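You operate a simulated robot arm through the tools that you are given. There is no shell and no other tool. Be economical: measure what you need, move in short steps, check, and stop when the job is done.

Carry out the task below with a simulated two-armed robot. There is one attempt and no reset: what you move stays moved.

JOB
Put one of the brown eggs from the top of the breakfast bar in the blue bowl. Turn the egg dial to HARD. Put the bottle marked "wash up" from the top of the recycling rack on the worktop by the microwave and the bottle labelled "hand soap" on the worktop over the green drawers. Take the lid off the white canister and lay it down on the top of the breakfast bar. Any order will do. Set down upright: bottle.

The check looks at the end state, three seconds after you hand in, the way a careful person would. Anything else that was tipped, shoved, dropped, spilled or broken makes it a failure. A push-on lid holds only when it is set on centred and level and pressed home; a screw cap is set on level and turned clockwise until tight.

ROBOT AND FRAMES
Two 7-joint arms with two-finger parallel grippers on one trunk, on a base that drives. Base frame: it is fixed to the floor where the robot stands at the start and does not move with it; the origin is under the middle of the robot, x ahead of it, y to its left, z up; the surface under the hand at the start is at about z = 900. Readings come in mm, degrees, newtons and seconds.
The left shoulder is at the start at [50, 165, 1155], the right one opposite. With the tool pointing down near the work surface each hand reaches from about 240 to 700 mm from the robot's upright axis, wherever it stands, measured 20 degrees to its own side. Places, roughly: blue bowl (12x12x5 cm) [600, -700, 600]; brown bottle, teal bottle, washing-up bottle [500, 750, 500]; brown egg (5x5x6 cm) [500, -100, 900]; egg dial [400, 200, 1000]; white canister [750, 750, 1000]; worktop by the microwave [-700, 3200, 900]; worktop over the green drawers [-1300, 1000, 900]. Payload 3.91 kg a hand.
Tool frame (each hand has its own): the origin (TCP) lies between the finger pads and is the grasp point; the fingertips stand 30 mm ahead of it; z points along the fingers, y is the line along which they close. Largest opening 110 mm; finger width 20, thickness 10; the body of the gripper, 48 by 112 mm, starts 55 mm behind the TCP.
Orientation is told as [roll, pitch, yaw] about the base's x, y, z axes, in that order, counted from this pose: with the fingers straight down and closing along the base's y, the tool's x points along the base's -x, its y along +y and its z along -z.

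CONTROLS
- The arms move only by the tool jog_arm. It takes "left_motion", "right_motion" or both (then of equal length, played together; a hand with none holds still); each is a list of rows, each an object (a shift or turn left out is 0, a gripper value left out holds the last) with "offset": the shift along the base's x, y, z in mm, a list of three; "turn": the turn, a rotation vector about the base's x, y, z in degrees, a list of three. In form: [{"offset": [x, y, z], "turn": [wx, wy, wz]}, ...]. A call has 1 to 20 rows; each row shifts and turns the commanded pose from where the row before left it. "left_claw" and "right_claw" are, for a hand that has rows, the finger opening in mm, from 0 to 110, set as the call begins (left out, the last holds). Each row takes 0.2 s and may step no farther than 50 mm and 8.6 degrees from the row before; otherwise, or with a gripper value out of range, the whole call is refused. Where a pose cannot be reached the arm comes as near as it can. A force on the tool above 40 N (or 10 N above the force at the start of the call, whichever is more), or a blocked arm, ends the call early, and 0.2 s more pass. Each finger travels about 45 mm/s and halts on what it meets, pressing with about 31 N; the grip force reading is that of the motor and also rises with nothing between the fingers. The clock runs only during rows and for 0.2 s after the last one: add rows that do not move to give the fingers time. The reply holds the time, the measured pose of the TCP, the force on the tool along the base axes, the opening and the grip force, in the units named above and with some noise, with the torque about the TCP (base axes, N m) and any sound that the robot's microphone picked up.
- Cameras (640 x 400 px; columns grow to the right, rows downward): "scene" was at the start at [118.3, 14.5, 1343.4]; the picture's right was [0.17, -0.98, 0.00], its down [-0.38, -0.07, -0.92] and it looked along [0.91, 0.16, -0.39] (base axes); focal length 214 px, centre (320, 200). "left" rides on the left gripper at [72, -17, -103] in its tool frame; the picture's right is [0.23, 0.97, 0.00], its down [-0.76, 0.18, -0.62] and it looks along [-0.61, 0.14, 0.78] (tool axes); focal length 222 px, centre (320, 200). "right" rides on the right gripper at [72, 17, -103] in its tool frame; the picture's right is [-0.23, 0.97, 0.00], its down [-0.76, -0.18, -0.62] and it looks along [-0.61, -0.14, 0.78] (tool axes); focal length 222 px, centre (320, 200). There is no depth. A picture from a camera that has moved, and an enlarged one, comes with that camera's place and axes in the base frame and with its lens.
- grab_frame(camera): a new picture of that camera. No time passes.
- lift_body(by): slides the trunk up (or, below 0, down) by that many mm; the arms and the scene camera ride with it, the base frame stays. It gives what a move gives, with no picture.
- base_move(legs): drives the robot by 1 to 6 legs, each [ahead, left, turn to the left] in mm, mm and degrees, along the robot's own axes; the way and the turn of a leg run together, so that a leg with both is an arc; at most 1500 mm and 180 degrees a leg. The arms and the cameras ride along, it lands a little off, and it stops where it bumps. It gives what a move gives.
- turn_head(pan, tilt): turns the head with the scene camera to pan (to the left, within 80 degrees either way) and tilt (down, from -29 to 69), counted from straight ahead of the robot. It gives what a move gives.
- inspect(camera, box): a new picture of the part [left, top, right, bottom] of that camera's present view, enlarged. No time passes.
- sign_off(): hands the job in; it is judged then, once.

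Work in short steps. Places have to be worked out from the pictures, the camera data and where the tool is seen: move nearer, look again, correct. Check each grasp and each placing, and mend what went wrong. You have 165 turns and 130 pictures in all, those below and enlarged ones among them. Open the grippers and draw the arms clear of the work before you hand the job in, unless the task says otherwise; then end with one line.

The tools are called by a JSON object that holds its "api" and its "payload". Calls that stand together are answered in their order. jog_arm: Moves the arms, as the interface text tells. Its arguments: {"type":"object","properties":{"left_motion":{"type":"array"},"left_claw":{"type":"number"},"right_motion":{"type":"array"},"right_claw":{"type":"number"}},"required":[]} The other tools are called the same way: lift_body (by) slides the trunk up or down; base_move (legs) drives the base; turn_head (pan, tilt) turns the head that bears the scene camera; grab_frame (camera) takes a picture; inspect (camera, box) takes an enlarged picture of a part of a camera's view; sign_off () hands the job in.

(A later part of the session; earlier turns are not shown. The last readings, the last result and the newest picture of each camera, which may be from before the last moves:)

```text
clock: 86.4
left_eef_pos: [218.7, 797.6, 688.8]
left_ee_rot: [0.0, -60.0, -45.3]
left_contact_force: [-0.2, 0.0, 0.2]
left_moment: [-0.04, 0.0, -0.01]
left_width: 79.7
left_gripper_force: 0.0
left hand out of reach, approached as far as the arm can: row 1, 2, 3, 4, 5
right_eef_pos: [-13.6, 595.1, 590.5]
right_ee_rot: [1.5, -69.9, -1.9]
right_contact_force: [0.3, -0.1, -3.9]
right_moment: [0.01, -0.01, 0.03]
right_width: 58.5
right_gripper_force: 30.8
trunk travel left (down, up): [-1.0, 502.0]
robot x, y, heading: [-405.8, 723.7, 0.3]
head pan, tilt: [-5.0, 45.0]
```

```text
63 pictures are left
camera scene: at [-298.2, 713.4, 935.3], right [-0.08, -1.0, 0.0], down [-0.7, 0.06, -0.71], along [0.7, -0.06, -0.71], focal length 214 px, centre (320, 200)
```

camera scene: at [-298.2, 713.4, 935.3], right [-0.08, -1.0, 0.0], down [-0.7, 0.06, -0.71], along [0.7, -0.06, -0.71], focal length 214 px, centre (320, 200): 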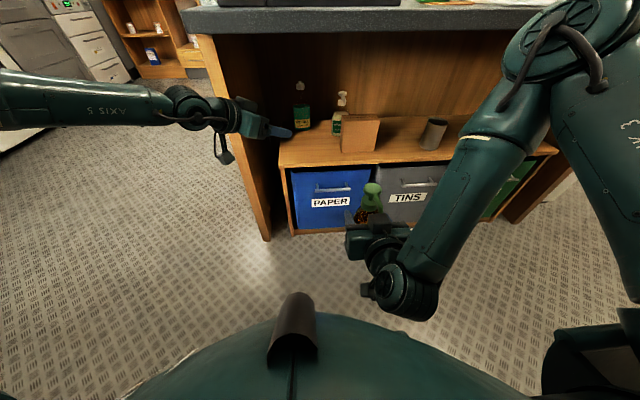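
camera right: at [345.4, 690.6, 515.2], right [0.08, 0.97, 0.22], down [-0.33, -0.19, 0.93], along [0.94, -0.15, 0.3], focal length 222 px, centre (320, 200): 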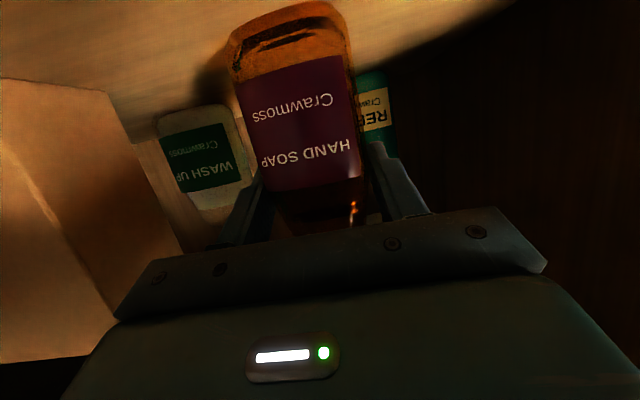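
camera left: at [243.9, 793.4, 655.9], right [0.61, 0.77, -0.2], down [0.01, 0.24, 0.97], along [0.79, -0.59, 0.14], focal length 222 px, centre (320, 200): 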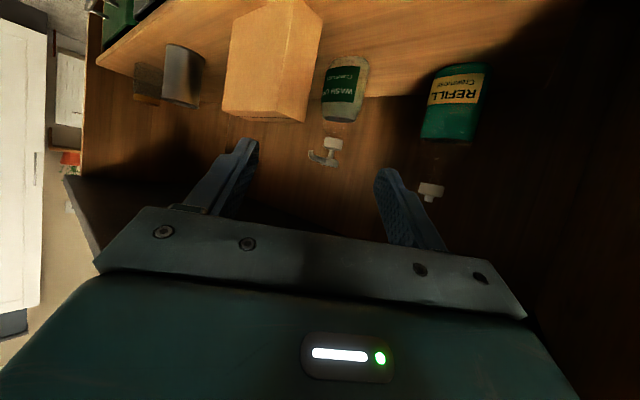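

The limit seems a wrist one at this azimuth. A better approach would be straight ahead with the hand rolled 180° so the camera is on top; I retract and test rolling the left hand about its own axis.

{"api": "jog_arm", "payload": {"left_motion": [{"offset": [-30, 20, -10]}, {"offset": [-30, 20, -10]}, {"offset": [-30, 0, 0], "turn": [-4.9, 4.9, 4]}, {"turn": [-4.9, 4.9, 4]}, {"turn": [-4.9, 4.9, 4]}, {"turn": [-4.9, 4.9, 4]}, {"turn": [-4.9, 4.9, 4]}, {"turn": [-4.9, 4.9, 4]}, {"turn": [-4.9, 4.9, 4]}, {"turn": [-4.9, 4.9, 4]}, {"turn": [-4.9, 4.9, 4]}, {"turn": [-4.9, 4.9, 4]}, {"turn": [-4.9, 4.9, 4]}, {"turn": [-4.9, 4.9, 4]}, {}]}}

{"api": "grab_frame", "payload": {"camera": "scene"}}

```text
clock: 89.6
left_eef_pos: [131.6, 841.6, 670.1]
left_ee_rot: [-60.2, 5.2, 48.0]
left_contact_force: [-0.2, 0.2, -0.5]
left_moment: [0.01, -0.02, -0.03]
left_width: 80.3
left_gripper_force: 0.0
left hand out of reach, approached as far as the arm can: row 3
right_eef_pos: [-12.9, 594.4, 589.6]
right_ee_rot: [1.5, -70.0, -1.8]
right_contact_force: [0.6, -0.2, -3.1]
right_moment: [0.0, -0.01, -0.03]
right_width: 58.6
right_gripper_force: 30.6
trunk travel left (down, up): [-1.0, 502.0]
robot x, y, heading: [-408.6, 720.5, 0.1]
head pan, tilt: [-5.0, 45.0]
```

```text
62 pictures are left
camera scene: at [-298.2, 713.4, 935.3], right [-0.08, -1.0, 0.0], down [-0.7, 0.06, -0.71], along [0.7, -0.06, -0.71], focal length 214 px, centre (320, 200)
```

scene: 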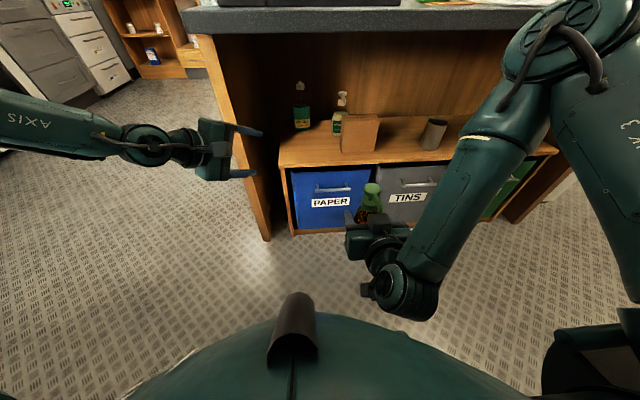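

It rolled 96° without trouble; I continue the remaining 84°.

{"api": "jog_arm", "payload": {"left_motion": [{"turn": [-5.1, 5.1, 4.2]}, {"turn": [-5.1, 5.1, 4.2]}, {"turn": [-5.1, 5.1, 4.2]}, {"turn": [-5.1, 5.1, 4.2]}, {"turn": [-5.1, 5.1, 4.2]}, {"turn": [-5.1, 5.1, 4.2]}, {"turn": [-5.1, 5.1, 4.2]}, {"turn": [-5.1, 5.1, 4.2]}, {"turn": [-5.1, 5.1, 4.2]}, {"turn": [-5.1, 5.1, 4.2]}, {}]}}

{"api": "grab_frame", "payload": {"camera": "left"}}

```text
clock: 92.0
left_eef_pos: [131.0, 842.6, 668.4]
left_ee_rot: [-1.4, 59.8, 134.0]
left_contact_force: [-0.6, 0.1, -0.8]
left_moment: [0.0, 0.01, -0.03]
left_width: 80.0
left_gripper_force: 0.0
right_eef_pos: [-12.7, 593.7, 589.3]
right_ee_rot: [1.5, -69.9, -1.9]
right_contact_force: [-0.9, -0.2, -4.1]
right_moment: [-0.02, 0.02, 0.02]
right_width: 58.6
right_gripper_force: 31.4
trunk travel left (down, up): [-1.0, 502.0]
robot x, y, heading: [-408.0, 722.0, 0.3]
head pan, tilt: [-5.0, 45.0]
```

```text
61 pictures are left
camera left: at [105.0, 890.2, 783.0], right [-0.61, -0.77, 0.18], down [-0.78, 0.53, -0.35], along [0.17, -0.35, -0.92], focal length 222 px, centre (320, 200)
```

left: 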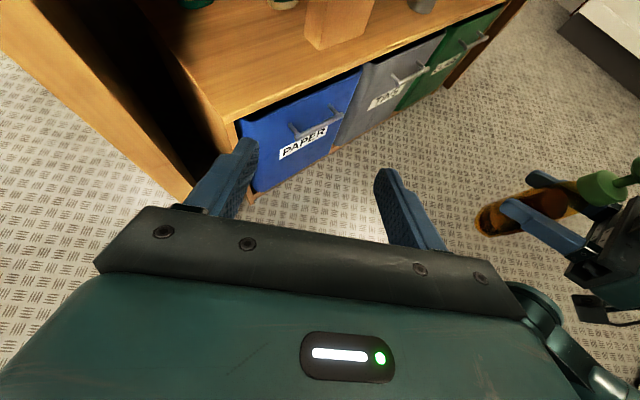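

The roll works; the camera is now on top, so I can go straight over the box. I retract the left hand, turn it to point nearly straight ahead, and move the soap hand back, up and right.

{"api": "jog_arm", "payload": {"left_motion": [{"offset": [-19, -10, 0], "turn": [0, 0, 7.2]}, {"offset": [-19, -10, 0], "turn": [0, 0, 7.2]}, {"offset": [-19, -10, 0], "turn": [0, 0, 7.2]}, {"offset": [-19, -10, 0], "turn": [0, 0, 7.2]}, {"offset": [-19, -10, 0], "turn": [0, 0, 7.2]}, {"offset": [-19, -10, 0]}, {"offset": [-19, -10, 0]}, {"offset": [-19, -10, 0]}, {"offset": [-19, -10, 0]}, {"offset": [-19, -10, 0]}], "right_motion": [{"offset": [-10, -10, 20]}, {"offset": [-10, -10, 20]}, {"offset": [-10, -10, 20]}, {"offset": [-10, -10, 20]}, {"offset": [-10, -10, 20]}, {"offset": [-10, -15, 20]}, {"offset": [-10, -15, 20]}, {"offset": [-10, -15, 20]}, {"offset": [-10, -15, 20]}, {"offset": [-10, -15, 20]}]}}

{"api": "grab_frame", "payload": {"camera": "scene"}}

```text
clock: 94.2
left_eef_pos: [-4.5, 801.1, 693.2]
left_ee_rot: [-1.6, 59.7, 169.7]
left_contact_force: [-0.5, 0.3, -0.4]
left_moment: [0.02, -0.01, 0.03]
left_width: 80.0
left_gripper_force: 0.2
left hand out of reach, approached as far as the arm can: row 5, 6, 7, 8, 9, 10
right_eef_pos: [43.5, 544.0, 741.5]
right_ee_rot: [1.5, -69.8, -1.8]
right_contact_force: [-0.6, 0.0, -3.4]
right_moment: [0.03, -0.03, -0.03]
right_width: 58.8
right_gripper_force: 30.9
right hand out of reach, approached as far as the arm can: row 1, 2, 3, 4, 5, 6, 7, 8, 9, 10
trunk travel left (down, up): [-1.0, 502.0]
robot x, y, heading: [-410.2, 725.3, 0.3]
head pan, tilt: [-5.0, 45.0]
```

```text
60 pictures are left
camera scene: at [-298.1, 713.5, 935.3], right [-0.08, -1.0, 0.0], down [-0.7, 0.06, -0.71], along [0.7, -0.06, -0.71], focal length 214 px, centre (320, 200)
```

scene: 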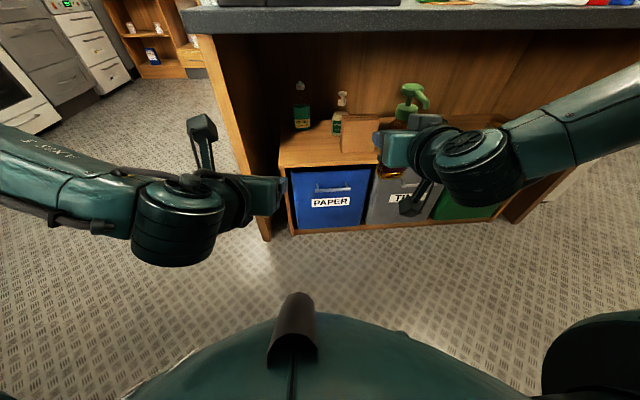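

Retracting both arms hits fold limits, so entering with the soap in hand is risky. I'll deliver the soap first: turn around toward the green drawers and raise the trunk.

{"api": "base_move", "payload": {"legs": [[-60, 0, 0], [0, 0, 80], [0, 0, 80]]}}

{"api": "lift_body", "payload": {"by": 370}}

{"api": "turn_head", "payload": {"pan": 0, "tilt": 30}}

{"api": "grab_frame", "payload": {"camera": "scene"}}

```text
clock: 102.1
left_eef_pos: [-872.0, 779.5, 693.8]
left_ee_rot: [-1.6, 59.8, -29.8]
left_contact_force: [-0.8, 0.0, -0.1]
left_moment: [0.03, -0.01, 0.01]
left_width: 79.8
left_gripper_force: 0.0
right_eef_pos: [-830.3, 1039.2, 739.3]
right_ee_rot: [1.3, -69.7, 158.7]
right_contact_force: [-1.4, -1.1, -3.8]
right_moment: [0.0, 0.02, 0.0]
right_width: 58.5
right_gripper_force: 31.3
trunk travel left (down, up): [-1.0, 502.0]
robot x, y, heading: [-464.5, 719.8, 160.7]
head pan, tilt: [-5.0, 45.0]
```

```text
clock: 105.7
left_eef_pos: [-871.4, 779.2, 1063.2]
left_ee_rot: [-1.6, 59.8, -29.8]
left_contact_force: [-0.3, -0.5, -0.5]
left_moment: [-0.01, -0.01, 0.01]
left_width: 80.1
left_gripper_force: 0.1
right_eef_pos: [-830.0, 1037.6, 1110.6]
right_ee_rot: [1.3, -69.8, 158.7]
right_contact_force: [-0.9, -0.1, -4.4]
right_moment: [-0.03, 0.0, 0.04]
right_width: 58.5
right_gripper_force: 31.3
trunk travel left (down, up): [-371.0, 132.0]
robot x, y, heading: [-466.7, 721.8, 161.0]
head pan, tilt: [-5.0, 45.0]
```

```text
clock: 106.4
left_eef_pos: [-871.7, 778.7, 1064.7]
left_ee_rot: [-1.5, 59.9, -29.7]
left_contact_force: [1.3, -0.3, 0.1]
left_moment: [0.0, -0.01, -0.01]
left_width: 80.0
left_gripper_force: 0.0
right_eef_pos: [-830.3, 1039.0, 1110.1]
right_ee_rot: [1.4, -69.8, 158.7]
right_contact_force: [-0.3, -0.3, -3.1]
right_moment: [0.03, 0.03, -0.04]
right_width: 58.5
right_gripper_force: 31.2
trunk travel left (down, up): [-371.0, 132.0]
robot x, y, heading: [-465.2, 719.1, 160.9]
head pan, tilt: [0.0, 30.0]
```

```text
59 pictures are left
camera scene: at [-581.9, 759.6, 1327.8], right [0.33, 0.94, 0.0], down [0.47, -0.17, -0.87], along [-0.82, 0.29, -0.5], focal length 214 px, centre (320, 200)
```

scene: 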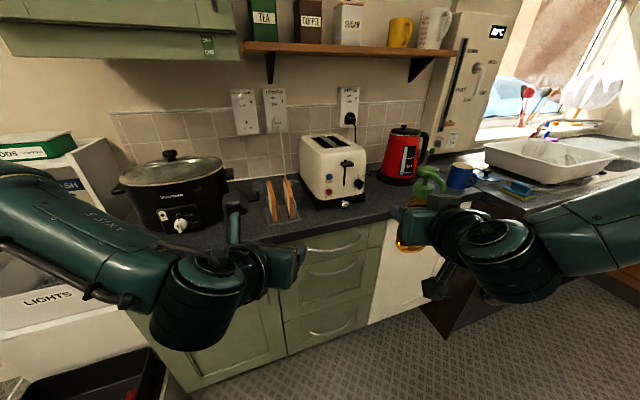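

Green drawers lie ahead below the toaster, with free worktop in front of the toaster at about (−1110, 965). I drive 150 mm closer.

{"api": "base_move", "payload": {"legs": [[150, 0, 0]]}}

{"api": "jog_arm", "payload": {"right_motion": [{"offset": [-20, -28, 0]}, {"offset": [-30, -28, 0]}, {"offset": [-30, -28, 0]}, {"offset": [-30, -28, 0]}, {}]}}

{"api": "turn_head", "payload": {"pan": -10, "tilt": 45}}

{"api": "grab_frame", "payload": {"camera": "scene"}}

{"api": "grab_frame", "payload": {"camera": "right"}}

```text
clock: 107.8
left_eef_pos: [-1014.3, 826.5, 1063.6]
left_ee_rot: [-1.5, 59.7, -29.4]
left_contact_force: [0.0, 0.6, 0.3]
left_moment: [0.02, -0.01, 0.02]
left_width: 79.9
left_gripper_force: 0.1
right_eef_pos: [-975.1, 1085.2, 1110.4]
right_ee_rot: [1.3, -69.8, 159.0]
right_contact_force: [-0.4, 0.5, -4.2]
right_moment: [0.01, 0.0, -0.02]
right_width: 58.4
right_gripper_force: 31.7
trunk travel left (down, up): [-371.0, 132.0]
robot x, y, heading: [-605.8, 769.2, 160.9]
head pan, tilt: [0.0, 30.0]
```

```text
clock: 109.0
left_eef_pos: [-1014.1, 825.7, 1063.8]
left_ee_rot: [-1.7, 59.9, -29.6]
left_contact_force: [-0.3, 0.5, -1.0]
left_moment: [-0.03, -0.03, -0.02]
left_width: 80.0
left_gripper_force: 0.1
right_eef_pos: [-1084.8, 973.9, 1110.7]
right_ee_rot: [1.4, -69.8, 159.0]
right_contact_force: [0.6, 0.7, -3.7]
right_moment: [-0.02, 0.02, 0.02]
right_width: 58.3
right_gripper_force: 30.9
trunk travel left (down, up): [-371.0, 132.0]
robot x, y, heading: [-610.2, 771.7, 161.0]
head pan, tilt: [0.0, 30.0]
```

```text
clock: 109.8
left_eef_pos: [-1013.6, 826.5, 1064.3]
left_ee_rot: [-1.6, 59.8, -29.5]
left_contact_force: [0.4, 0.1, -0.6]
left_moment: [0.02, 0.0, -0.01]
left_width: 80.0
left_gripper_force: 0.0
right_eef_pos: [-1085.2, 974.8, 1110.4]
right_ee_rot: [1.4, -69.8, 159.0]
right_contact_force: [-0.1, 0.3, -3.9]
right_moment: [-0.01, -0.01, 0.01]
right_width: 58.5
right_gripper_force: 31.1
trunk travel left (down, up): [-371.0, 132.0]
robot x, y, heading: [-607.3, 770.0, 161.0]
head pan, tilt: [-10.0, 45.0]
```

```text
58 pictures are left
camera scene: at [-709.4, 818.0, 1305.4], right [0.48, 0.88, 0.0], down [0.62, -0.34, -0.71], along [-0.62, 0.34, -0.71], focal length 214 px, centre (320, 200)
```

scene: 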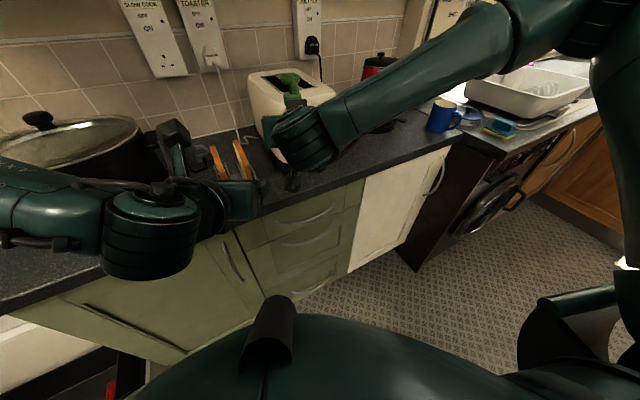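

```text
57 pictures are left
camera right: at [-976.6, 915.9, 1079.0], right [-0.4, -0.89, 0.22], down [0.37, 0.07, 0.93], along [-0.84, 0.45, 0.3], focal length 222 px, centre (320, 200)
```

right: 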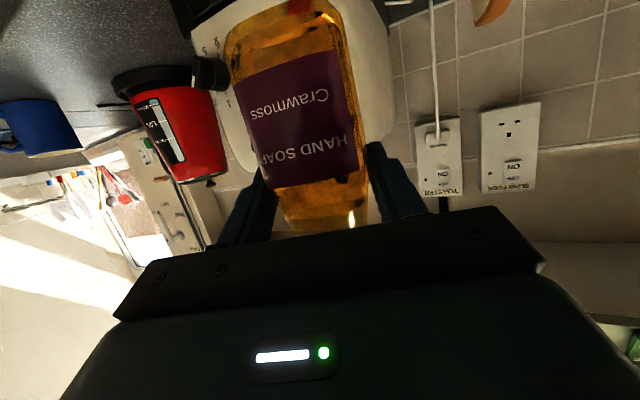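

I check with the left wrist camera (looking down at the worktop) to locate the edge and toaster.

{"api": "grab_frame", "payload": {"camera": "left"}}

```text
56 pictures are left
camera left: at [-974.6, 788.5, 1178.2], right [0.36, 0.91, 0.18], down [0.89, -0.28, -0.35], along [-0.27, 0.29, -0.92], focal length 222 px, centre (320, 200)
```

left: 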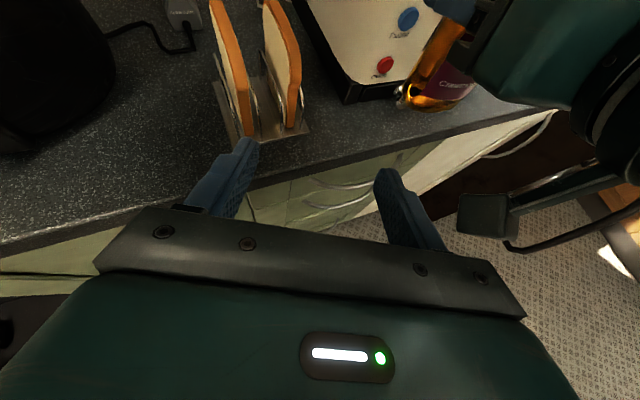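

The worktop edge is at x≈−1105, the toaster front ≈−1208 (y>990), and the bread rack at y<900. I set the soap for about (−1158, 962): I square the hand to the wall, move over and lower near the surface.

{"api": "jog_arm", "payload": {"right_motion": [{"offset": [-18, -3, 0], "turn": [0, 0, 7]}, {"offset": [-18, -3, 0], "turn": [0, 0, 7]}, {"offset": [-18, -3, 0], "turn": [0, 0, 7]}, {"offset": [-19, -3, 0]}, {"offset": [0, 0, -40]}, {"offset": [0, 0, -40]}, {"offset": [0, 0, -25]}, {}]}}

{"api": "grab_frame", "payload": {"camera": "left"}}

{"api": "inspect", "payload": {"camera": "scene", "box": [180, 60, 380, 220]}}

```text
clock: 111.6
left_eef_pos: [-1014.9, 825.9, 1063.4]
left_ee_rot: [-1.5, 59.6, -29.5]
left_contact_force: [-0.5, -0.7, -0.2]
left_moment: [-0.01, 0.02, -0.05]
left_width: 80.0
left_gripper_force: 0.0
right_eef_pos: [-1155.0, 962.5, 1030.1]
right_ee_rot: [1.4, -69.7, 180.0]
right_contact_force: [-0.2, -0.1, -4.1]
right_moment: [0.0, -0.03, -0.03]
right_width: 58.0
right_gripper_force: 30.5
right hand out of reach, approached as far as the arm can: row 7
trunk travel left (down, up): [-371.0, 132.0]
robot x, y, heading: [-608.3, 767.8, 160.8]
head pan, tilt: [-10.0, 45.0]
heard: click, click
```

```text
55 pictures are left
camera left: at [-975.0, 788.4, 1178.0], right [0.36, 0.91, 0.18], down [0.89, -0.28, -0.35], along [-0.27, 0.29, -0.92], focal length 222 px, centre (320, 200)
```

left: 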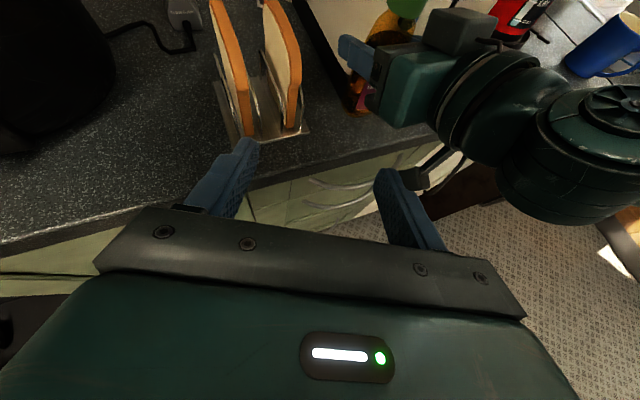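

```text
2.50 times, centred on (280, 140) of scene
camera zoom: at [-709.8, 817.9, 1305.2], right [0.48, 0.88, 0.0], down [0.62, -0.34, -0.71], along [-0.62, 0.34, -0.71], focal length 536 px, centre (420, 350)
```

zoom: 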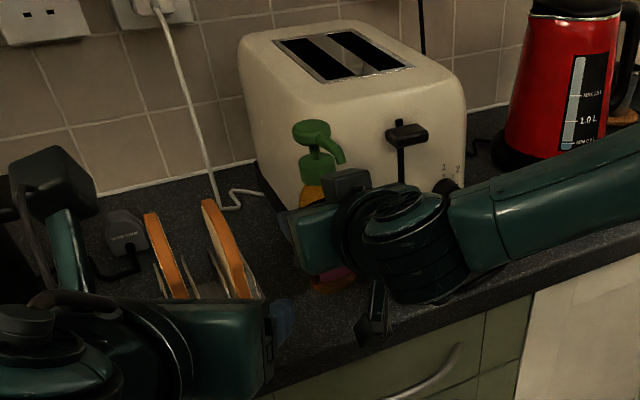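

The lowering stopped at an arm limit (z 1030), and I heard two clicks; forces are normal. I lower the trunk instead in small amounts.

{"api": "lift_body", "payload": {"by": -40}}

{"api": "inspect", "payload": {"camera": "scene", "box": [220, 60, 380, 200]}}

```text
clock: 112.4
left_eef_pos: [-1011.7, 827.2, 1024.4]
left_ee_rot: [-1.6, 59.8, -29.6]
left_contact_force: [-0.4, 0.0, 0.0]
left_moment: [0.01, 0.04, 0.01]
left_width: 80.2
left_gripper_force: 0.1
right_eef_pos: [-1152.8, 961.9, 991.5]
right_ee_rot: [1.4, -69.8, -180.0]
right_contact_force: [8.4, -0.9, 3.6]
right_moment: [0.22, 0.18, -0.3]
right_width: 58.3
right_gripper_force: 31.0
trunk travel left (down, up): [-331.0, 172.0]
robot x, y, heading: [-607.8, 769.2, 161.2]
head pan, tilt: [-10.0, 45.0]
heard: click
```

```text
2.86 times, centred on (300, 130) of scene
camera zoom: at [-707.9, 817.7, 1265.4], right [0.48, 0.87, 0.0], down [0.62, -0.34, -0.71], along [-0.62, 0.34, -0.71], focal length 613 px, centre (377, 400)
```

zoom: 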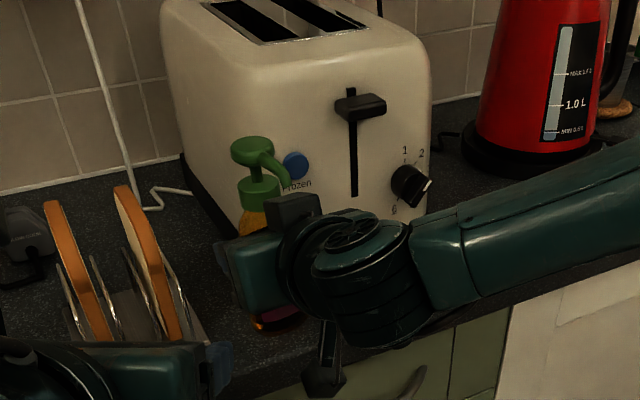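

The soap touches the toaster's front buttons (that's the clicks). I back it off in +x and shift it −y, to about (−1147, 946), away from the buttons and clear of the bread rack.

{"api": "jog_arm", "payload": {"right_motion": [{"offset": [10, 0, 4]}, {"offset": [2, -8, 4]}, {"offset": [0, -8, 0]}, {}]}}

{"api": "inspect", "payload": {"camera": "scene", "box": [220, 60, 380, 200]}}

{"api": "grab_frame", "payload": {"camera": "left"}}

```text
clock: 113.4
left_eef_pos: [-1014.5, 826.9, 1024.8]
left_ee_rot: [-1.6, 59.9, -29.5]
left_contact_force: [0.6, 0.2, -0.3]
left_moment: [-0.02, 0.02, -0.03]
left_width: 79.7
left_gripper_force: 0.0
right_eef_pos: [-1142.4, 946.5, 999.1]
right_ee_rot: [1.4, -69.7, -179.9]
right_contact_force: [0.6, -0.5, -3.7]
right_moment: [0.0, 0.01, 0.01]
right_width: 58.1
right_gripper_force: 31.1
trunk travel left (down, up): [-331.0, 172.0]
robot x, y, heading: [-608.8, 769.8, 160.9]
head pan, tilt: [-10.0, 45.0]
```

```text
2.86 times, centred on (300, 130) of scene
camera zoom: at [-709.4, 818.0, 1265.3], right [0.48, 0.88, 0.0], down [0.62, -0.34, -0.71], along [-0.62, 0.34, -0.71], focal length 613 px, centre (377, 400)
```

zoom: 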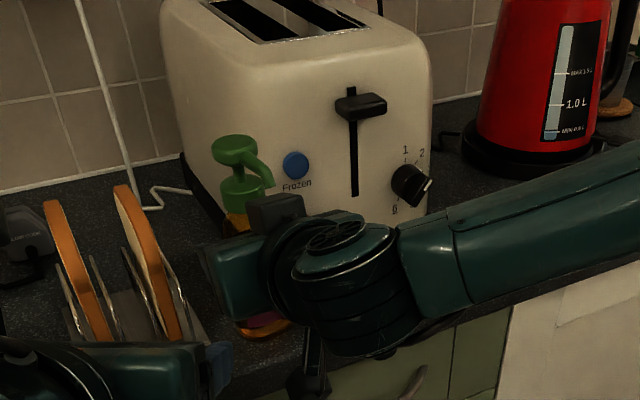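

```text
51 pictures are left
camera left: at [-974.7, 788.5, 1138.2], right [0.36, 0.91, 0.18], down [0.89, -0.28, -0.35], along [-0.27, 0.29, -0.92], focal length 222 px, centre (320, 200)
```

left: 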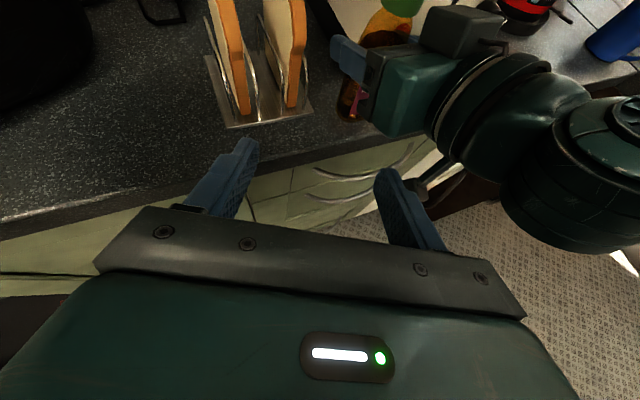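

Edge at x≈−1099. I nudge 6 mm inward and lower in small steps until contact.

{"api": "jog_arm", "payload": {"right_motion": [{"offset": [-6, 0, 0]}, {"offset": [0, 0, -5]}, {"offset": [0, 0, -4]}, {"offset": [0, 0, -4]}, {}]}}

```text
clock: 114.6
left_eef_pos: [-1013.6, 825.9, 1024.7]
left_ee_rot: [-1.5, 60.0, -29.6]
left_contact_force: [0.1, 0.0, -0.6]
left_moment: [0.0, -0.02, 0.01]
left_width: 79.9
left_gripper_force: 0.1
right_eef_pos: [-1147.2, 946.7, 991.3]
right_ee_rot: [1.5, -70.1, 179.9]
right_contact_force: [1.4, -0.3, 11.6]
right_moment: [-0.43, -0.24, 0.03]
right_width: 58.1
right_gripper_force: 30.9
trunk travel left (down, up): [-331.0, 172.0]
robot x, y, heading: [-609.3, 770.0, 161.0]
head pan, tilt: [-10.0, 45.0]
```

Contact at TCP z 991. I ease up 3 mm and release to 72 mm, then back out along the hand axis.

{"api": "jog_arm", "payload": {"right_motion": [{"offset": [0, 0, 3]}, {}]}}

{"api": "jog_arm", "payload": {"right_motion": [{}, {}, {}, {"offset": [10, 0, 0]}, {"offset": [20, 0, 0]}, {"offset": [30, 0, 5]}, {"offset": [30, 0, 10]}, {"offset": [20, 0, 20]}], "right_claw": 72}}

{"api": "grab_frame", "payload": {"camera": "right"}}

{"api": "grab_frame", "payload": {"camera": "left"}}

```text
clock: 115.2
left_eef_pos: [-1013.5, 826.5, 1023.3]
left_ee_rot: [-1.6, 59.8, -29.5]
left_contact_force: [0.1, -0.4, 0.4]
left_moment: [0.01, 0.0, 0.02]
left_width: 80.1
left_gripper_force: 0.1
right_eef_pos: [-1148.0, 944.8, 989.9]
right_ee_rot: [1.3, -69.9, -180.0]
right_contact_force: [-1.5, -0.8, 8.0]
right_moment: [-0.38, 0.09, -0.05]
right_width: 58.1
right_gripper_force: 30.8
trunk travel left (down, up): [-331.0, 172.0]
robot x, y, heading: [-605.1, 771.0, 161.2]
head pan, tilt: [-10.0, 45.0]
```

```text
clock: 117.0
left_eef_pos: [-1013.8, 826.2, 1024.8]
left_ee_rot: [-1.6, 59.8, -29.6]
left_contact_force: [-0.1, -1.0, 0.3]
left_moment: [0.01, -0.03, 0.01]
left_width: 80.0
left_gripper_force: 0.1
right_eef_pos: [-1069.4, 943.1, 1019.8]
right_ee_rot: [1.3, -69.9, -180.0]
right_contact_force: [-0.1, 0.5, 0.4]
right_moment: [0.04, 0.03, 0.0]
right_width: 71.9
right_gripper_force: 0.1
right hand out of reach, approached as far as the arm can: row 6
trunk travel left (down, up): [-331.0, 172.0]
robot x, y, heading: [-605.7, 766.2, 161.0]
head pan, tilt: [-10.0, 45.0]
```

```text
50 pictures are left
camera right: at [-946.6, 928.9, 988.0], right [-0.06, -0.97, 0.22], down [0.32, 0.19, 0.93], along [-0.95, 0.12, 0.3], focal length 222 px, centre (320, 200)
```

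right: 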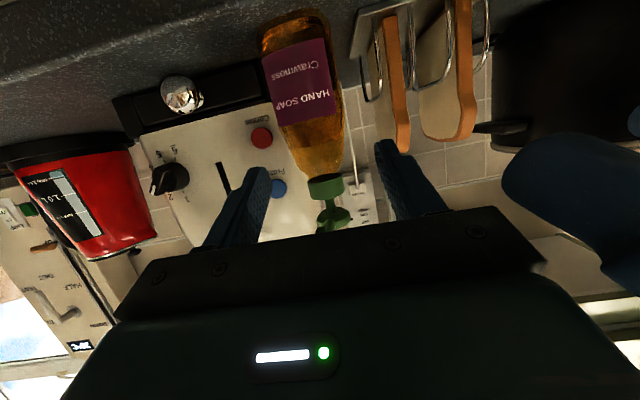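

```text
49 pictures are left
camera left: at [-974.2, 788.4, 1138.4], right [0.36, 0.91, 0.18], down [0.89, -0.28, -0.35], along [-0.27, 0.29, -0.92], focal length 222 px, centre (320, 200)
```

left: 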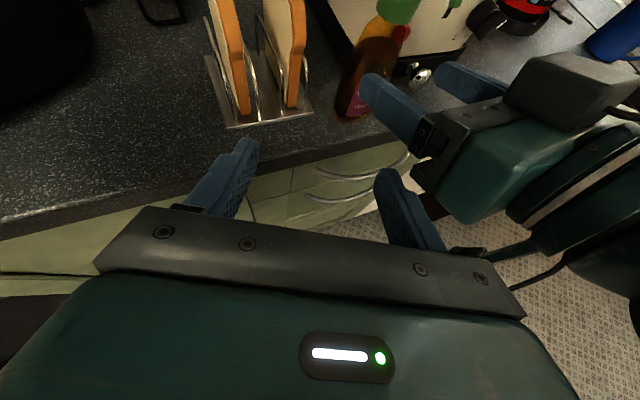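

Soap is placed upright. I back off, turn to face the bar again, and look whether the arms stay clear.

{"api": "base_move", "payload": {"legs": [[-150, 0, 0], [0, 0, -80], [0, 0, -81]]}}

{"api": "jog_arm", "payload": {"right_motion": [{"offset": [-25, -35, 0], "turn": [-2.5, 7.4, 0]}, {"offset": [-25, -35, 0], "turn": [-2.5, 7.4, 0]}, {"offset": [-25, -35, 0], "turn": [-2.5, 7.4, 0]}, {"offset": [-25, -35, 0], "turn": [-2.5, 7.4, 0]}, {"offset": [-25, -35, 0], "turn": [-2.5, 7.4, 0]}, {"offset": [-25, -35, 0], "turn": [-2.5, 7.4, 0]}, {"offset": [-25, -35, 0], "turn": [-2.5, 7.4, 0]}, {"offset": [-25, -35, 0], "turn": [-2.5, 7.4, 0]}, {"offset": [-25, -35, 0], "turn": [-2.5, 7.4, 0]}, {}]}}

{"api": "lift_body", "payload": {"by": -325}}

{"api": "turn_head", "payload": {"pan": -5, "tilt": 45}}

{"api": "grab_frame", "payload": {"camera": "scene"}}

```text
clock: 125.3
left_eef_pos: [-62.3, 794.1, 1024.0]
left_ee_rot: [-1.6, 59.8, 168.4]
left_contact_force: [0.1, 0.3, 0.5]
left_moment: [0.03, -0.01, 0.03]
left_width: 80.3
left_gripper_force: 0.0
right_eef_pos: [27.1, 697.8, 1019.4]
right_ee_rot: [1.3, -69.8, 18.0]
right_contact_force: [-0.4, 0.0, 0.7]
right_moment: [0.02, 0.01, -0.02]
right_width: 72.2
right_gripper_force: 0.1
trunk travel left (down, up): [-331.0, 172.0]
robot x, y, heading: [-466.2, 725.9, -1.0]
head pan, tilt: [-10.0, 45.0]
```

```text
clock: 127.5
left_eef_pos: [-62.4, 792.8, 1023.3]
left_ee_rot: [-1.6, 59.9, 168.3]
left_contact_force: [-0.5, -0.5, -0.2]
left_moment: [-0.02, -0.03, 0.0]
left_width: 80.1
left_gripper_force: 0.0
right_eef_pos: [-200.0, 383.1, 1020.8]
right_ee_rot: [0.6, 0.6, 18.4]
right_contact_force: [-0.4, -0.1, 0.5]
right_moment: [-0.01, -0.03, -0.03]
right_width: 72.1
right_gripper_force: 0.0
trunk travel left (down, up): [-331.0, 172.0]
robot x, y, heading: [-467.5, 717.2, -1.3]
head pan, tilt: [-10.0, 45.0]
```

```text
clock: 130.7
left_eef_pos: [-62.1, 792.8, 698.7]
left_ee_rot: [-1.6, 59.8, 168.3]
left_contact_force: [-0.3, 0.1, 0.0]
left_moment: [0.02, -0.02, -0.02]
left_width: 80.2
left_gripper_force: 0.1
right_eef_pos: [-198.7, 381.6, 694.7]
right_ee_rot: [0.6, 0.5, 18.4]
right_contact_force: [-0.1, -0.3, -0.1]
right_moment: [0.03, 0.01, -0.03]
right_width: 72.0
right_gripper_force: 0.1
trunk travel left (down, up): [-6.0, 497.0]
robot x, y, heading: [-463.5, 723.4, -1.2]
head pan, tilt: [-10.0, 45.0]
```

```text
clock: 131.4
left_eef_pos: [-62.3, 793.9, 699.2]
left_ee_rot: [-1.6, 59.8, 168.3]
left_contact_force: [0.3, -0.1, 0.0]
left_moment: [-0.03, 0.01, -0.03]
left_width: 79.8
left_gripper_force: 0.0
right_eef_pos: [-199.4, 382.7, 694.5]
right_ee_rot: [0.6, 0.4, 18.4]
right_contact_force: [0.1, 0.1, 0.5]
right_moment: [-0.01, -0.01, 0.0]
right_width: 72.0
right_gripper_force: 0.1
trunk travel left (down, up): [-6.0, 497.0]
robot x, y, heading: [-468.8, 723.9, -1.0]
head pan, tilt: [-5.0, 45.0]
```

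```text
48 pictures are left
camera scene: at [-358.4, 711.0, 940.3], right [-0.11, -0.99, 0.0], down [-0.7, 0.08, -0.71], along [0.7, -0.08, -0.71], focal length 214 px, centre (320, 200)
```

scene: 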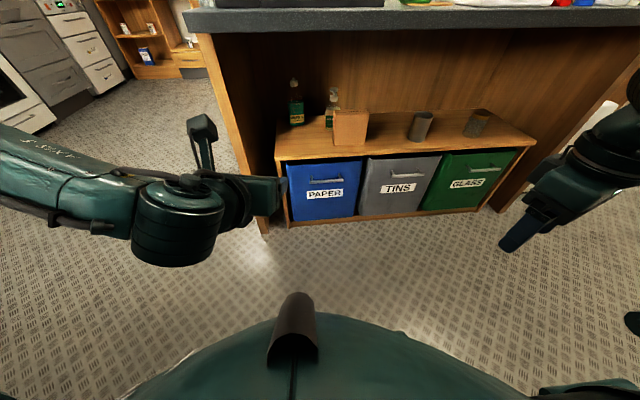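

All clear. I drive to about (−180, 560) so the left arm will be fairly extended when it reaches in over the box.

{"api": "base_move", "payload": {"legs": [[0, -160, 1], [286, 0, 0]]}}

{"api": "grab_frame", "payload": {"camera": "left"}}

{"api": "grab_frame", "payload": {"camera": "scene"}}

```text
clock: 135.0
left_eef_pos: [224.8, 636.9, 698.1]
left_ee_rot: [-1.5, 59.8, 169.1]
left_contact_force: [-0.7, 0.4, -0.4]
left_moment: [0.04, 0.01, -0.01]
left_width: 80.2
left_gripper_force: 0.0
right_eef_pos: [93.8, 226.4, 693.7]
right_ee_rot: [0.5, 0.5, 19.2]
right_contact_force: [0.1, 0.3, 0.5]
right_moment: [0.02, -0.02, 0.0]
right_width: 72.1
right_gripper_force: 0.0
trunk travel left (down, up): [-6.0, 497.0]
robot x, y, heading: [-178.1, 560.5, -0.4]
head pan, tilt: [-5.0, 45.0]
```

```text
47 pictures are left
camera left: at [175.4, 661.8, 813.3], right [-0.05, -0.98, 0.18], down [-0.94, -0.02, -0.35], along [0.34, -0.19, -0.92], focal length 222 px, centre (320, 200)
```

left: 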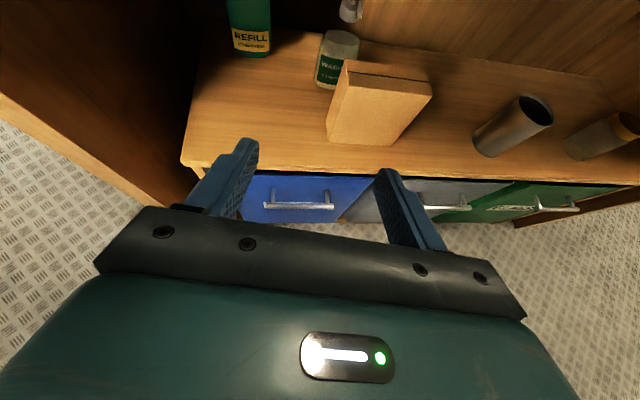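

```text
46 pictures are left
camera scene: at [-69.9, 551.8, 940.3], right [-0.09, -1.0, 0.0], down [-0.7, 0.07, -0.71], along [0.7, -0.07, -0.71], focal length 214 px, centre (320, 200)
```

scene: 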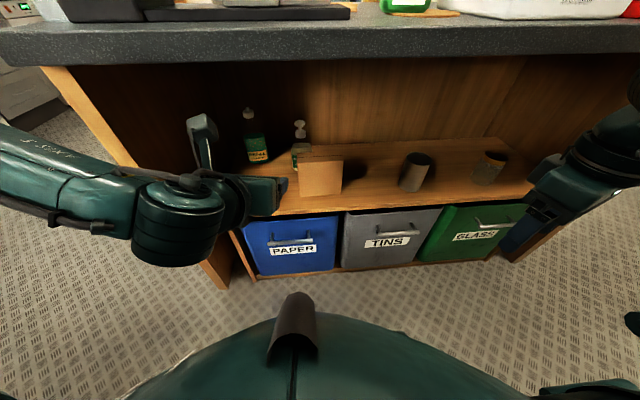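

The left-camera ray confirms the collar near (567, 556, 608) and box at (423–468, <573). I move in above the box to 150 mm short of the collar.

{"api": "jog_arm", "payload": {"left_motion": [{"offset": [36, -10, -2]}, {"offset": [36, -10, -2]}, {"offset": [36, -10, -2]}, {"offset": [36, -10, -3]}, {"offset": [36, -9, -3]}, {"offset": [35, -9, -3]}, {}]}}

{"api": "grab_frame", "payload": {"camera": "left"}}

{"api": "grab_frame", "payload": {"camera": "scene"}}

```text
clock: 136.6
left_eef_pos: [417.5, 657.6, 707.9]
left_ee_rot: [-1.5, 59.7, 169.1]
left_contact_force: [-0.3, 0.4, 0.2]
left_moment: [-0.01, -0.01, 0.0]
left_width: 80.1
left_gripper_force: 0.1
left hand out of reach, approached as far as the arm can: row 1, 2, 3, 4, 5, 6
right_eef_pos: [94.2, 224.3, 694.0]
right_ee_rot: [0.6, 0.5, 19.2]
right_contact_force: [-0.8, -0.9, -0.2]
right_moment: [-0.01, 0.0, -0.01]
right_width: 72.2
right_gripper_force: 0.1
trunk travel left (down, up): [-6.0, 497.0]
robot x, y, heading: [-179.6, 561.3, -0.3]
head pan, tilt: [-5.0, 45.0]
```

```text
45 pictures are left
camera left: at [367.4, 683.4, 822.5], right [-0.05, -0.98, 0.18], down [-0.94, -0.02, -0.35], along [0.34, -0.19, -0.92], focal length 222 px, centre (320, 200)
```

left: 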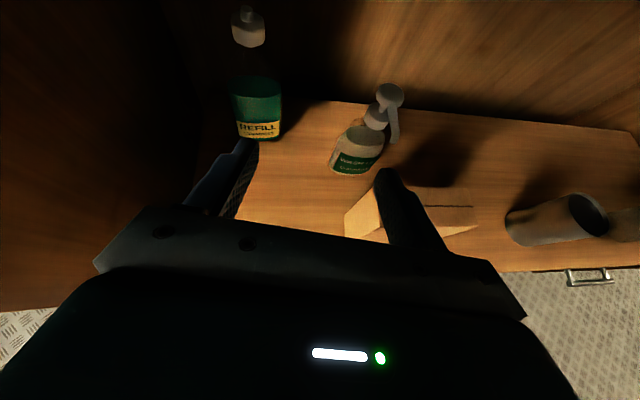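

```text
44 pictures are left
camera scene: at [-69.9, 551.8, 940.3], right [-0.09, -1.0, 0.0], down [-0.7, 0.07, -0.71], along [0.7, -0.07, -0.71], focal length 214 px, centre (320, 200)
```

scene: 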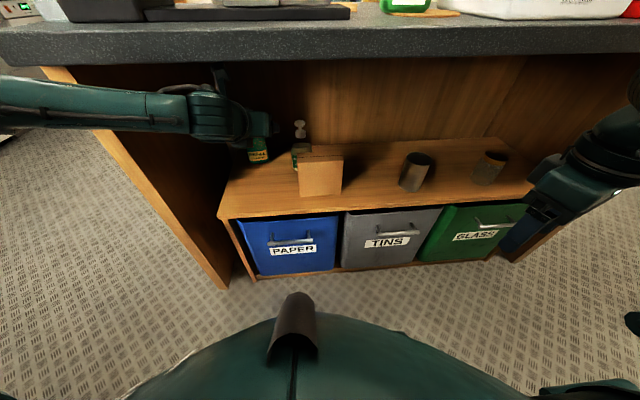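

The left hand can't go further right in this posture, so I shift the whole base right by 105 mm; the hand (z 708) passes well over the box.

{"api": "base_move", "payload": {"legs": [[0, -105, 0]]}}

{"api": "jog_arm", "payload": {"left_motion": [{"offset": [15, 0, -5]}, {"offset": [15, 0, -8]}, {}]}}

{"api": "grab_frame", "payload": {"camera": "left"}}

{"api": "grab_frame", "payload": {"camera": "scene"}}

```text
clock: 138.2
left_eef_pos: [415.6, 549.8, 708.7]
left_ee_rot: [-1.5, 59.8, 169.0]
left_contact_force: [-0.4, -0.2, 0.5]
left_moment: [0.0, 0.02, 0.01]
left_width: 80.1
left_gripper_force: 0.0
right_eef_pos: [92.2, 118.3, 695.0]
right_ee_rot: [0.6, 0.5, 19.0]
right_contact_force: [-0.9, 0.6, -0.7]
right_moment: [-0.02, 0.02, 0.03]
right_width: 72.0
right_gripper_force: 0.1
trunk travel left (down, up): [-6.0, 497.0]
robot x, y, heading: [-178.9, 454.5, -0.6]
head pan, tilt: [-5.0, 45.0]
```

```text
clock: 139.0
left_eef_pos: [438.8, 564.5, 699.5]
left_ee_rot: [-1.4, 59.8, 169.0]
left_contact_force: [0.1, 1.0, 0.1]
left_moment: [-0.02, 0.04, 0.01]
left_width: 80.0
left_gripper_force: 0.1
left hand out of reach, approached as far as the arm can: row 1, 2
right_eef_pos: [91.2, 116.8, 693.0]
right_ee_rot: [0.6, 0.5, 18.9]
right_contact_force: [-0.2, 1.0, 0.4]
right_moment: [-0.01, 0.02, -0.01]
right_width: 72.2
right_gripper_force: 0.1
trunk travel left (down, up): [-6.0, 497.0]
robot x, y, heading: [-177.7, 455.1, -0.2]
head pan, tilt: [-5.0, 45.0]
```

```text
43 pictures are left
camera left: at [388.3, 589.1, 813.7], right [-0.05, -0.98, 0.18], down [-0.94, -0.01, -0.35], along [0.34, -0.19, -0.92], focal length 222 px, centre (320, 200)
```

left: 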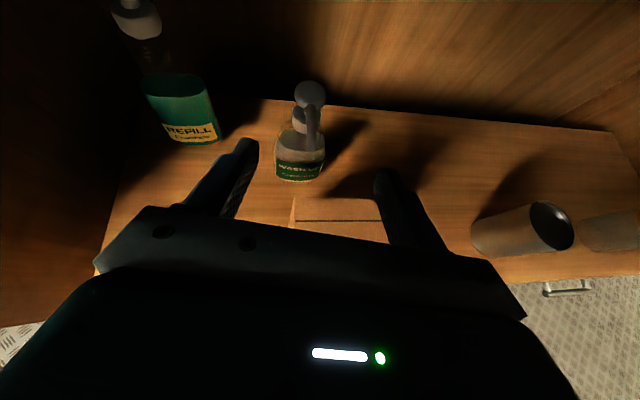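

```text
42 pictures are left
camera scene: at [-70.7, 444.1, 940.3], right [-0.1, -1.0, 0.0], down [-0.7, 0.07, -0.71], along [0.7, -0.07, -0.71], focal length 214 px, centre (320, 200)
```

scene: 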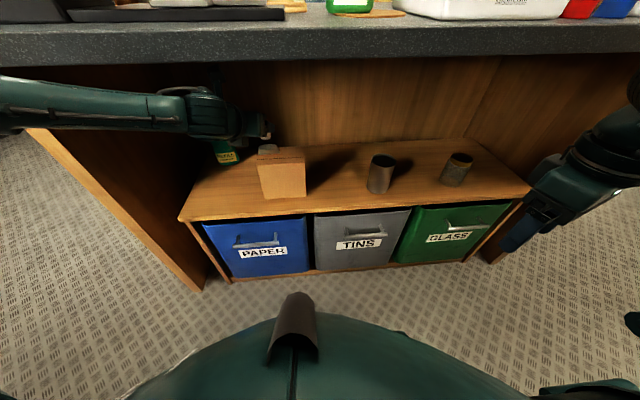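

The left arm's elbow lies far to the left, which blocks it. Plan: stow the left arm pointing down, and use the right arm in the same elbow-up posture that worked for the soap, but rolled 180° (camera on top). First I back straight out and stow the left.

{"api": "base_move", "payload": {"legs": [[-260, 0, 0]]}}

{"api": "jog_arm", "payload": {"left_motion": [{"offset": [-20, 30, 0], "turn": [1.6, 8.4, 0]}, {"offset": [-20, 30, 0], "turn": [1.6, 8.4, 0]}, {"offset": [-25, 30, 0], "turn": [1.6, 8.4, 0]}, {"offset": [-25, 30, 0], "turn": [1.6, 8.4, 0]}, {"offset": [-25, 30, 0], "turn": [1.6, 8.4, 0]}, {"offset": [-20, 30, 0], "turn": [1.6, 8.4, 0]}, {"offset": [-20, 30, 0], "turn": [1.6, 8.4, 0]}, {"offset": [-20, 20, 0]}, {}]}}

```text
clock: 140.9
left_eef_pos: [175.1, 564.2, 700.0]
left_ee_rot: [-1.5, 59.8, 168.8]
left_contact_force: [-0.5, -0.4, 0.3]
left_moment: [0.0, -0.03, -0.01]
left_width: 79.8
left_gripper_force: 0.1
right_eef_pos: [-171.5, 118.8, 694.6]
right_ee_rot: [0.6, 0.5, 18.7]
right_contact_force: [-0.1, -0.5, 0.4]
right_moment: [-0.02, -0.03, -0.05]
right_width: 72.4
right_gripper_force: 0.1
trunk travel left (down, up): [-6.0, 497.0]
robot x, y, heading: [-441.3, 456.7, -0.6]
head pan, tilt: [-5.0, 45.0]
```

```text
clock: 142.9
left_eef_pos: [4.0, 793.6, 698.1]
left_ee_rot: [-0.9, -0.1, 168.8]
left_contact_force: [0.4, 0.3, -0.2]
left_moment: [-0.03, 0.0, -0.01]
left_width: 80.0
left_gripper_force: 0.0
right_eef_pos: [-172.0, 119.0, 694.5]
right_ee_rot: [0.6, 0.5, 18.7]
right_contact_force: [-0.5, 0.2, 0.4]
right_moment: [0.02, 0.03, -0.01]
right_width: 72.0
right_gripper_force: 0.0
trunk travel left (down, up): [-6.0, 497.0]
robot x, y, heading: [-438.0, 455.5, -0.8]
head pan, tilt: [-5.0, 45.0]
```

Now the left stows further back, and the right hand pitches forward (tilt 30°) as it did for the soap.

{"api": "jog_arm", "payload": {"left_motion": [{"offset": [-20, 0, 0]}, {"offset": [-20, 0, 0]}, {"offset": [-20, 0, 0]}, {"offset": [-20, 0, 0]}, {"offset": [-20, 0, 0]}, {"offset": [-20, 0, 0]}, {"offset": [-20, 0, 0]}, {}, {}, {}, {}, {}], "right_motion": [{"offset": [20, 20, 10], "turn": [0, 0, -6]}, {"offset": [20, 20, 10], "turn": [0, 0, -6]}, {"offset": [20, 20, 10], "turn": [0, 0, -6]}, {"offset": [8, 30, 0], "turn": [0, -7.5, 0]}, {"offset": [8, 30, 0], "turn": [0, -7.5, 0]}, {"offset": [8, 30, 0], "turn": [0, -7.5, 0]}, {"offset": [8, 30, 0], "turn": [0, -7.5, 0]}, {"offset": [8, 30, 0], "turn": [0, -7.5, 0]}, {"offset": [8, 30, 0], "turn": [0, -7.5, 0]}, {"offset": [8, 30, 0], "turn": [0, -7.5, 0]}, {"offset": [8, 30, 0], "turn": [0, -7.5, 0]}, {}], "right_claw": 80}}

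{"api": "grab_frame", "payload": {"camera": "scene"}}

```text
clock: 145.5
left_eef_pos: [-138.7, 794.5, 698.3]
left_ee_rot: [-0.8, -0.1, 168.9]
left_contact_force: [0.1, 0.5, 0.7]
left_moment: [0.01, 0.01, -0.01]
left_width: 80.0
left_gripper_force: 0.0
right_eef_pos: [-45.8, 417.7, 726.0]
right_ee_rot: [-0.6, -59.6, 1.4]
right_contact_force: [0.4, 0.3, 0.5]
right_moment: [0.03, 0.03, 0.01]
right_width: 80.0
right_gripper_force: 0.0
trunk travel left (down, up): [-6.0, 497.0]
robot x, y, heading: [-441.2, 456.8, -0.8]
head pan, tilt: [-5.0, 45.0]
```

```text
41 pictures are left
camera scene: at [-332.4, 446.5, 940.3], right [-0.1, -0.99, 0.0], down [-0.7, 0.07, -0.71], along [0.7, -0.07, -0.71], focal length 214 px, centre (320, 200)
```

scene: 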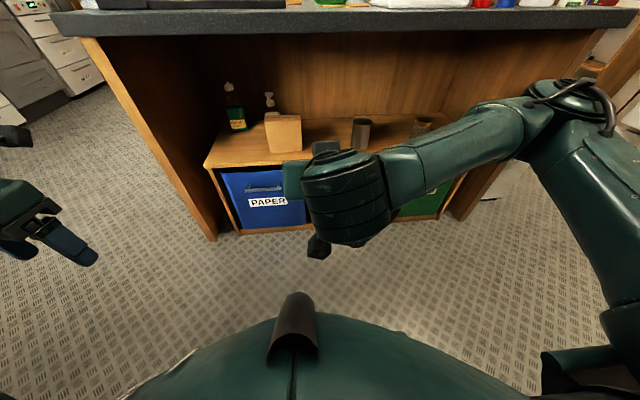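

Now I roll the right hand about its own axis by 170°.

{"api": "jog_arm", "payload": {"right_motion": [{"turn": [7.36, 0, -4.25]}, {"turn": [7.36, 0, -4.25]}, {"turn": [7.36, 0, -4.25]}, {"turn": [7.36, 0, -4.25]}, {"turn": [7.36, 0, -4.25]}, {"turn": [7.36, 0, -4.25]}, {"turn": [7.36, 0, -4.25]}, {"turn": [7.36, 0, -4.25]}, {"turn": [7.36, 0, -4.25]}, {"turn": [7.36, 0, -4.25]}, {"turn": [7.36, 0, -4.25]}, {"turn": [7.36, 0, -4.25]}, {"turn": [7.36, 0, -4.25]}, {"turn": [7.36, 0, -4.25]}, {"turn": [7.36, 0, -4.25]}, {"turn": [7.36, 0, -4.25]}, {"turn": [7.36, 0, -4.25]}, {"turn": [7.36, 0, -4.25]}, {"turn": [7.36, 0, -4.25]}, {"turn": [7.36, 0, -4.25]}]}}

{"api": "jog_arm", "payload": {"right_motion": [{"turn": [4, 0, -2.3]}, {"turn": [4, 0, -2.3]}, {"offset": [30, 10, -20]}, {"offset": [30, 20, -20]}, {"offset": [30, 20, -20]}, {"offset": [30, 20, -20]}, {}]}}

{"api": "grab_frame", "payload": {"camera": "scene"}}

```text
clock: 149.7
left_eef_pos: [-139.4, 793.8, 698.6]
left_ee_rot: [-0.8, -0.1, 168.9]
left_contact_force: [0.7, 0.2, 0.5]
left_moment: [-0.01, -0.02, 0.03]
left_width: 80.4
left_gripper_force: 0.1
right_eef_pos: [-45.8, 419.6, 725.4]
right_ee_rot: [18.7, 58.8, -159.2]
right_contact_force: [-0.6, 0.4, -1.0]
right_moment: [-0.02, 0.02, -0.02]
right_width: 80.1
right_gripper_force: 0.0
trunk travel left (down, up): [-6.0, 497.0]
robot x, y, heading: [-439.5, 457.2, -0.9]
head pan, tilt: [-5.0, 45.0]
```

```text
clock: 151.3
left_eef_pos: [-140.0, 793.3, 697.8]
left_ee_rot: [-1.0, 0.0, 168.9]
left_contact_force: [0.6, 0.5, -1.1]
left_moment: [-0.03, -0.02, -0.01]
left_width: 80.2
left_gripper_force: 0.2
right_eef_pos: [73.7, 489.2, 644.9]
right_ee_rot: [3.2, 60.4, -176.9]
right_contact_force: [-0.4, -0.4, -0.2]
right_moment: [0.03, 0.0, 0.06]
right_width: 80.0
right_gripper_force: 0.0
trunk travel left (down, up): [-6.0, 497.0]
robot x, y, heading: [-440.8, 457.4, -0.7]
head pan, tilt: [-5.0, 45.0]
```

```text
40 pictures are left
camera scene: at [-332.4, 446.5, 940.3], right [-0.1, -0.99, 0.0], down [-0.7, 0.07, -0.71], along [0.7, -0.07, -0.71], focal length 214 px, centre (320, 200)
```

scene: 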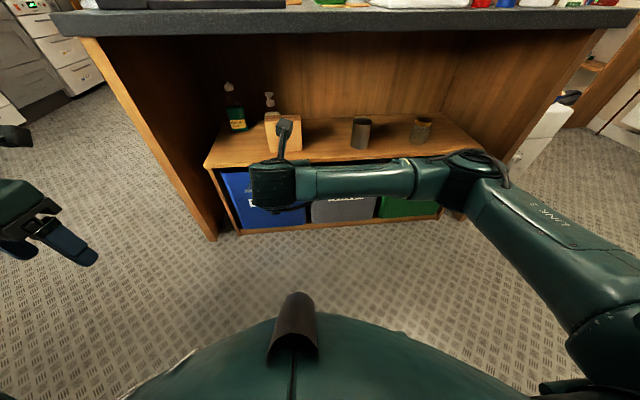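

Excellent: the flipped posture is held with no reach warnings. I extend the arm in free space, then drive the base in over the box.

{"api": "jog_arm", "payload": {"right_motion": [{"offset": [30, 8, 10]}, {"offset": [30, 8, 10]}, {"offset": [30, 8, 10]}, {"offset": [30, 8, 10]}, {"offset": [10, 3, 0]}, {}]}}

{"api": "base_move", "payload": {"legs": [[180, 30, 1]]}}

{"api": "grab_frame", "payload": {"camera": "right"}}

{"api": "grab_frame", "payload": {"camera": "scene"}}

```text
clock: 152.7
left_eef_pos: [-139.9, 793.3, 698.7]
left_ee_rot: [-0.9, -0.2, 168.9]
left_contact_force: [-0.6, -0.1, 0.0]
left_moment: [0.0, 0.04, 0.02]
left_width: 80.1
left_gripper_force: 0.1
right_eef_pos: [203.0, 522.9, 684.8]
right_ee_rot: [3.1, 60.6, -176.9]
right_contact_force: [-0.6, 0.3, -0.1]
right_moment: [0.01, -0.01, -0.01]
right_width: 79.9
right_gripper_force: 0.0
trunk travel left (down, up): [-6.0, 497.0]
robot x, y, heading: [-438.5, 456.9, -0.7]
head pan, tilt: [-5.0, 45.0]
```

```text
clock: 154.2
left_eef_pos: [31.7, 830.9, 698.8]
left_ee_rot: [-0.9, -0.1, 170.2]
left_contact_force: [0.3, -0.4, 0.1]
left_moment: [0.02, 0.02, -0.03]
left_width: 80.0
left_gripper_force: 0.1
right_eef_pos: [377.6, 566.3, 685.1]
right_ee_rot: [3.3, 60.5, -175.7]
right_contact_force: [0.1, 0.2, 0.4]
right_moment: [0.01, -0.03, -0.02]
right_width: 80.0
right_gripper_force: 0.0
trunk travel left (down, up): [-6.0, 497.0]
robot x, y, heading: [-260.7, 486.0, 0.4]
head pan, tilt: [-5.0, 45.0]
```

```text
39 pictures are left
camera right: at [324.2, 550.8, 799.1], right [-0.09, -0.98, -0.17], down [-0.92, 0.14, -0.36], along [0.38, 0.13, -0.92], focal length 222 px, centre (320, 200)
```

right: 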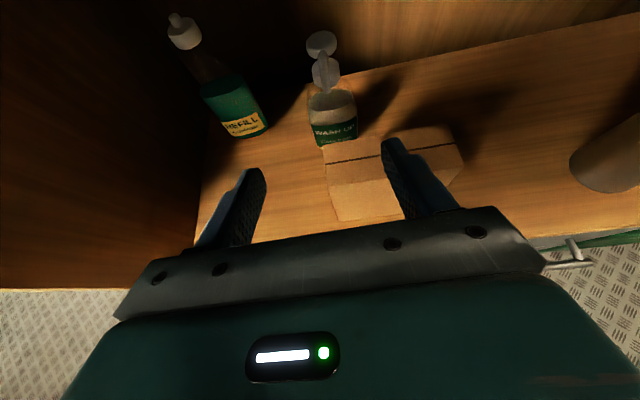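

```text
38 pictures are left
camera scene: at [-154.6, 479.1, 940.3], right [-0.08, -1.0, 0.0], down [-0.7, 0.06, -0.71], along [0.7, -0.06, -0.71], focal length 214 px, centre (320, 200)
```

scene: 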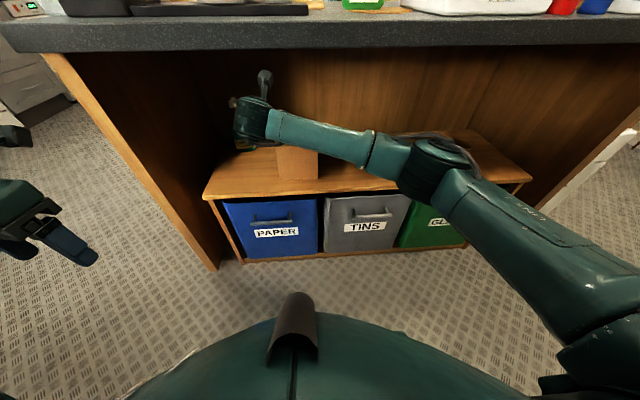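

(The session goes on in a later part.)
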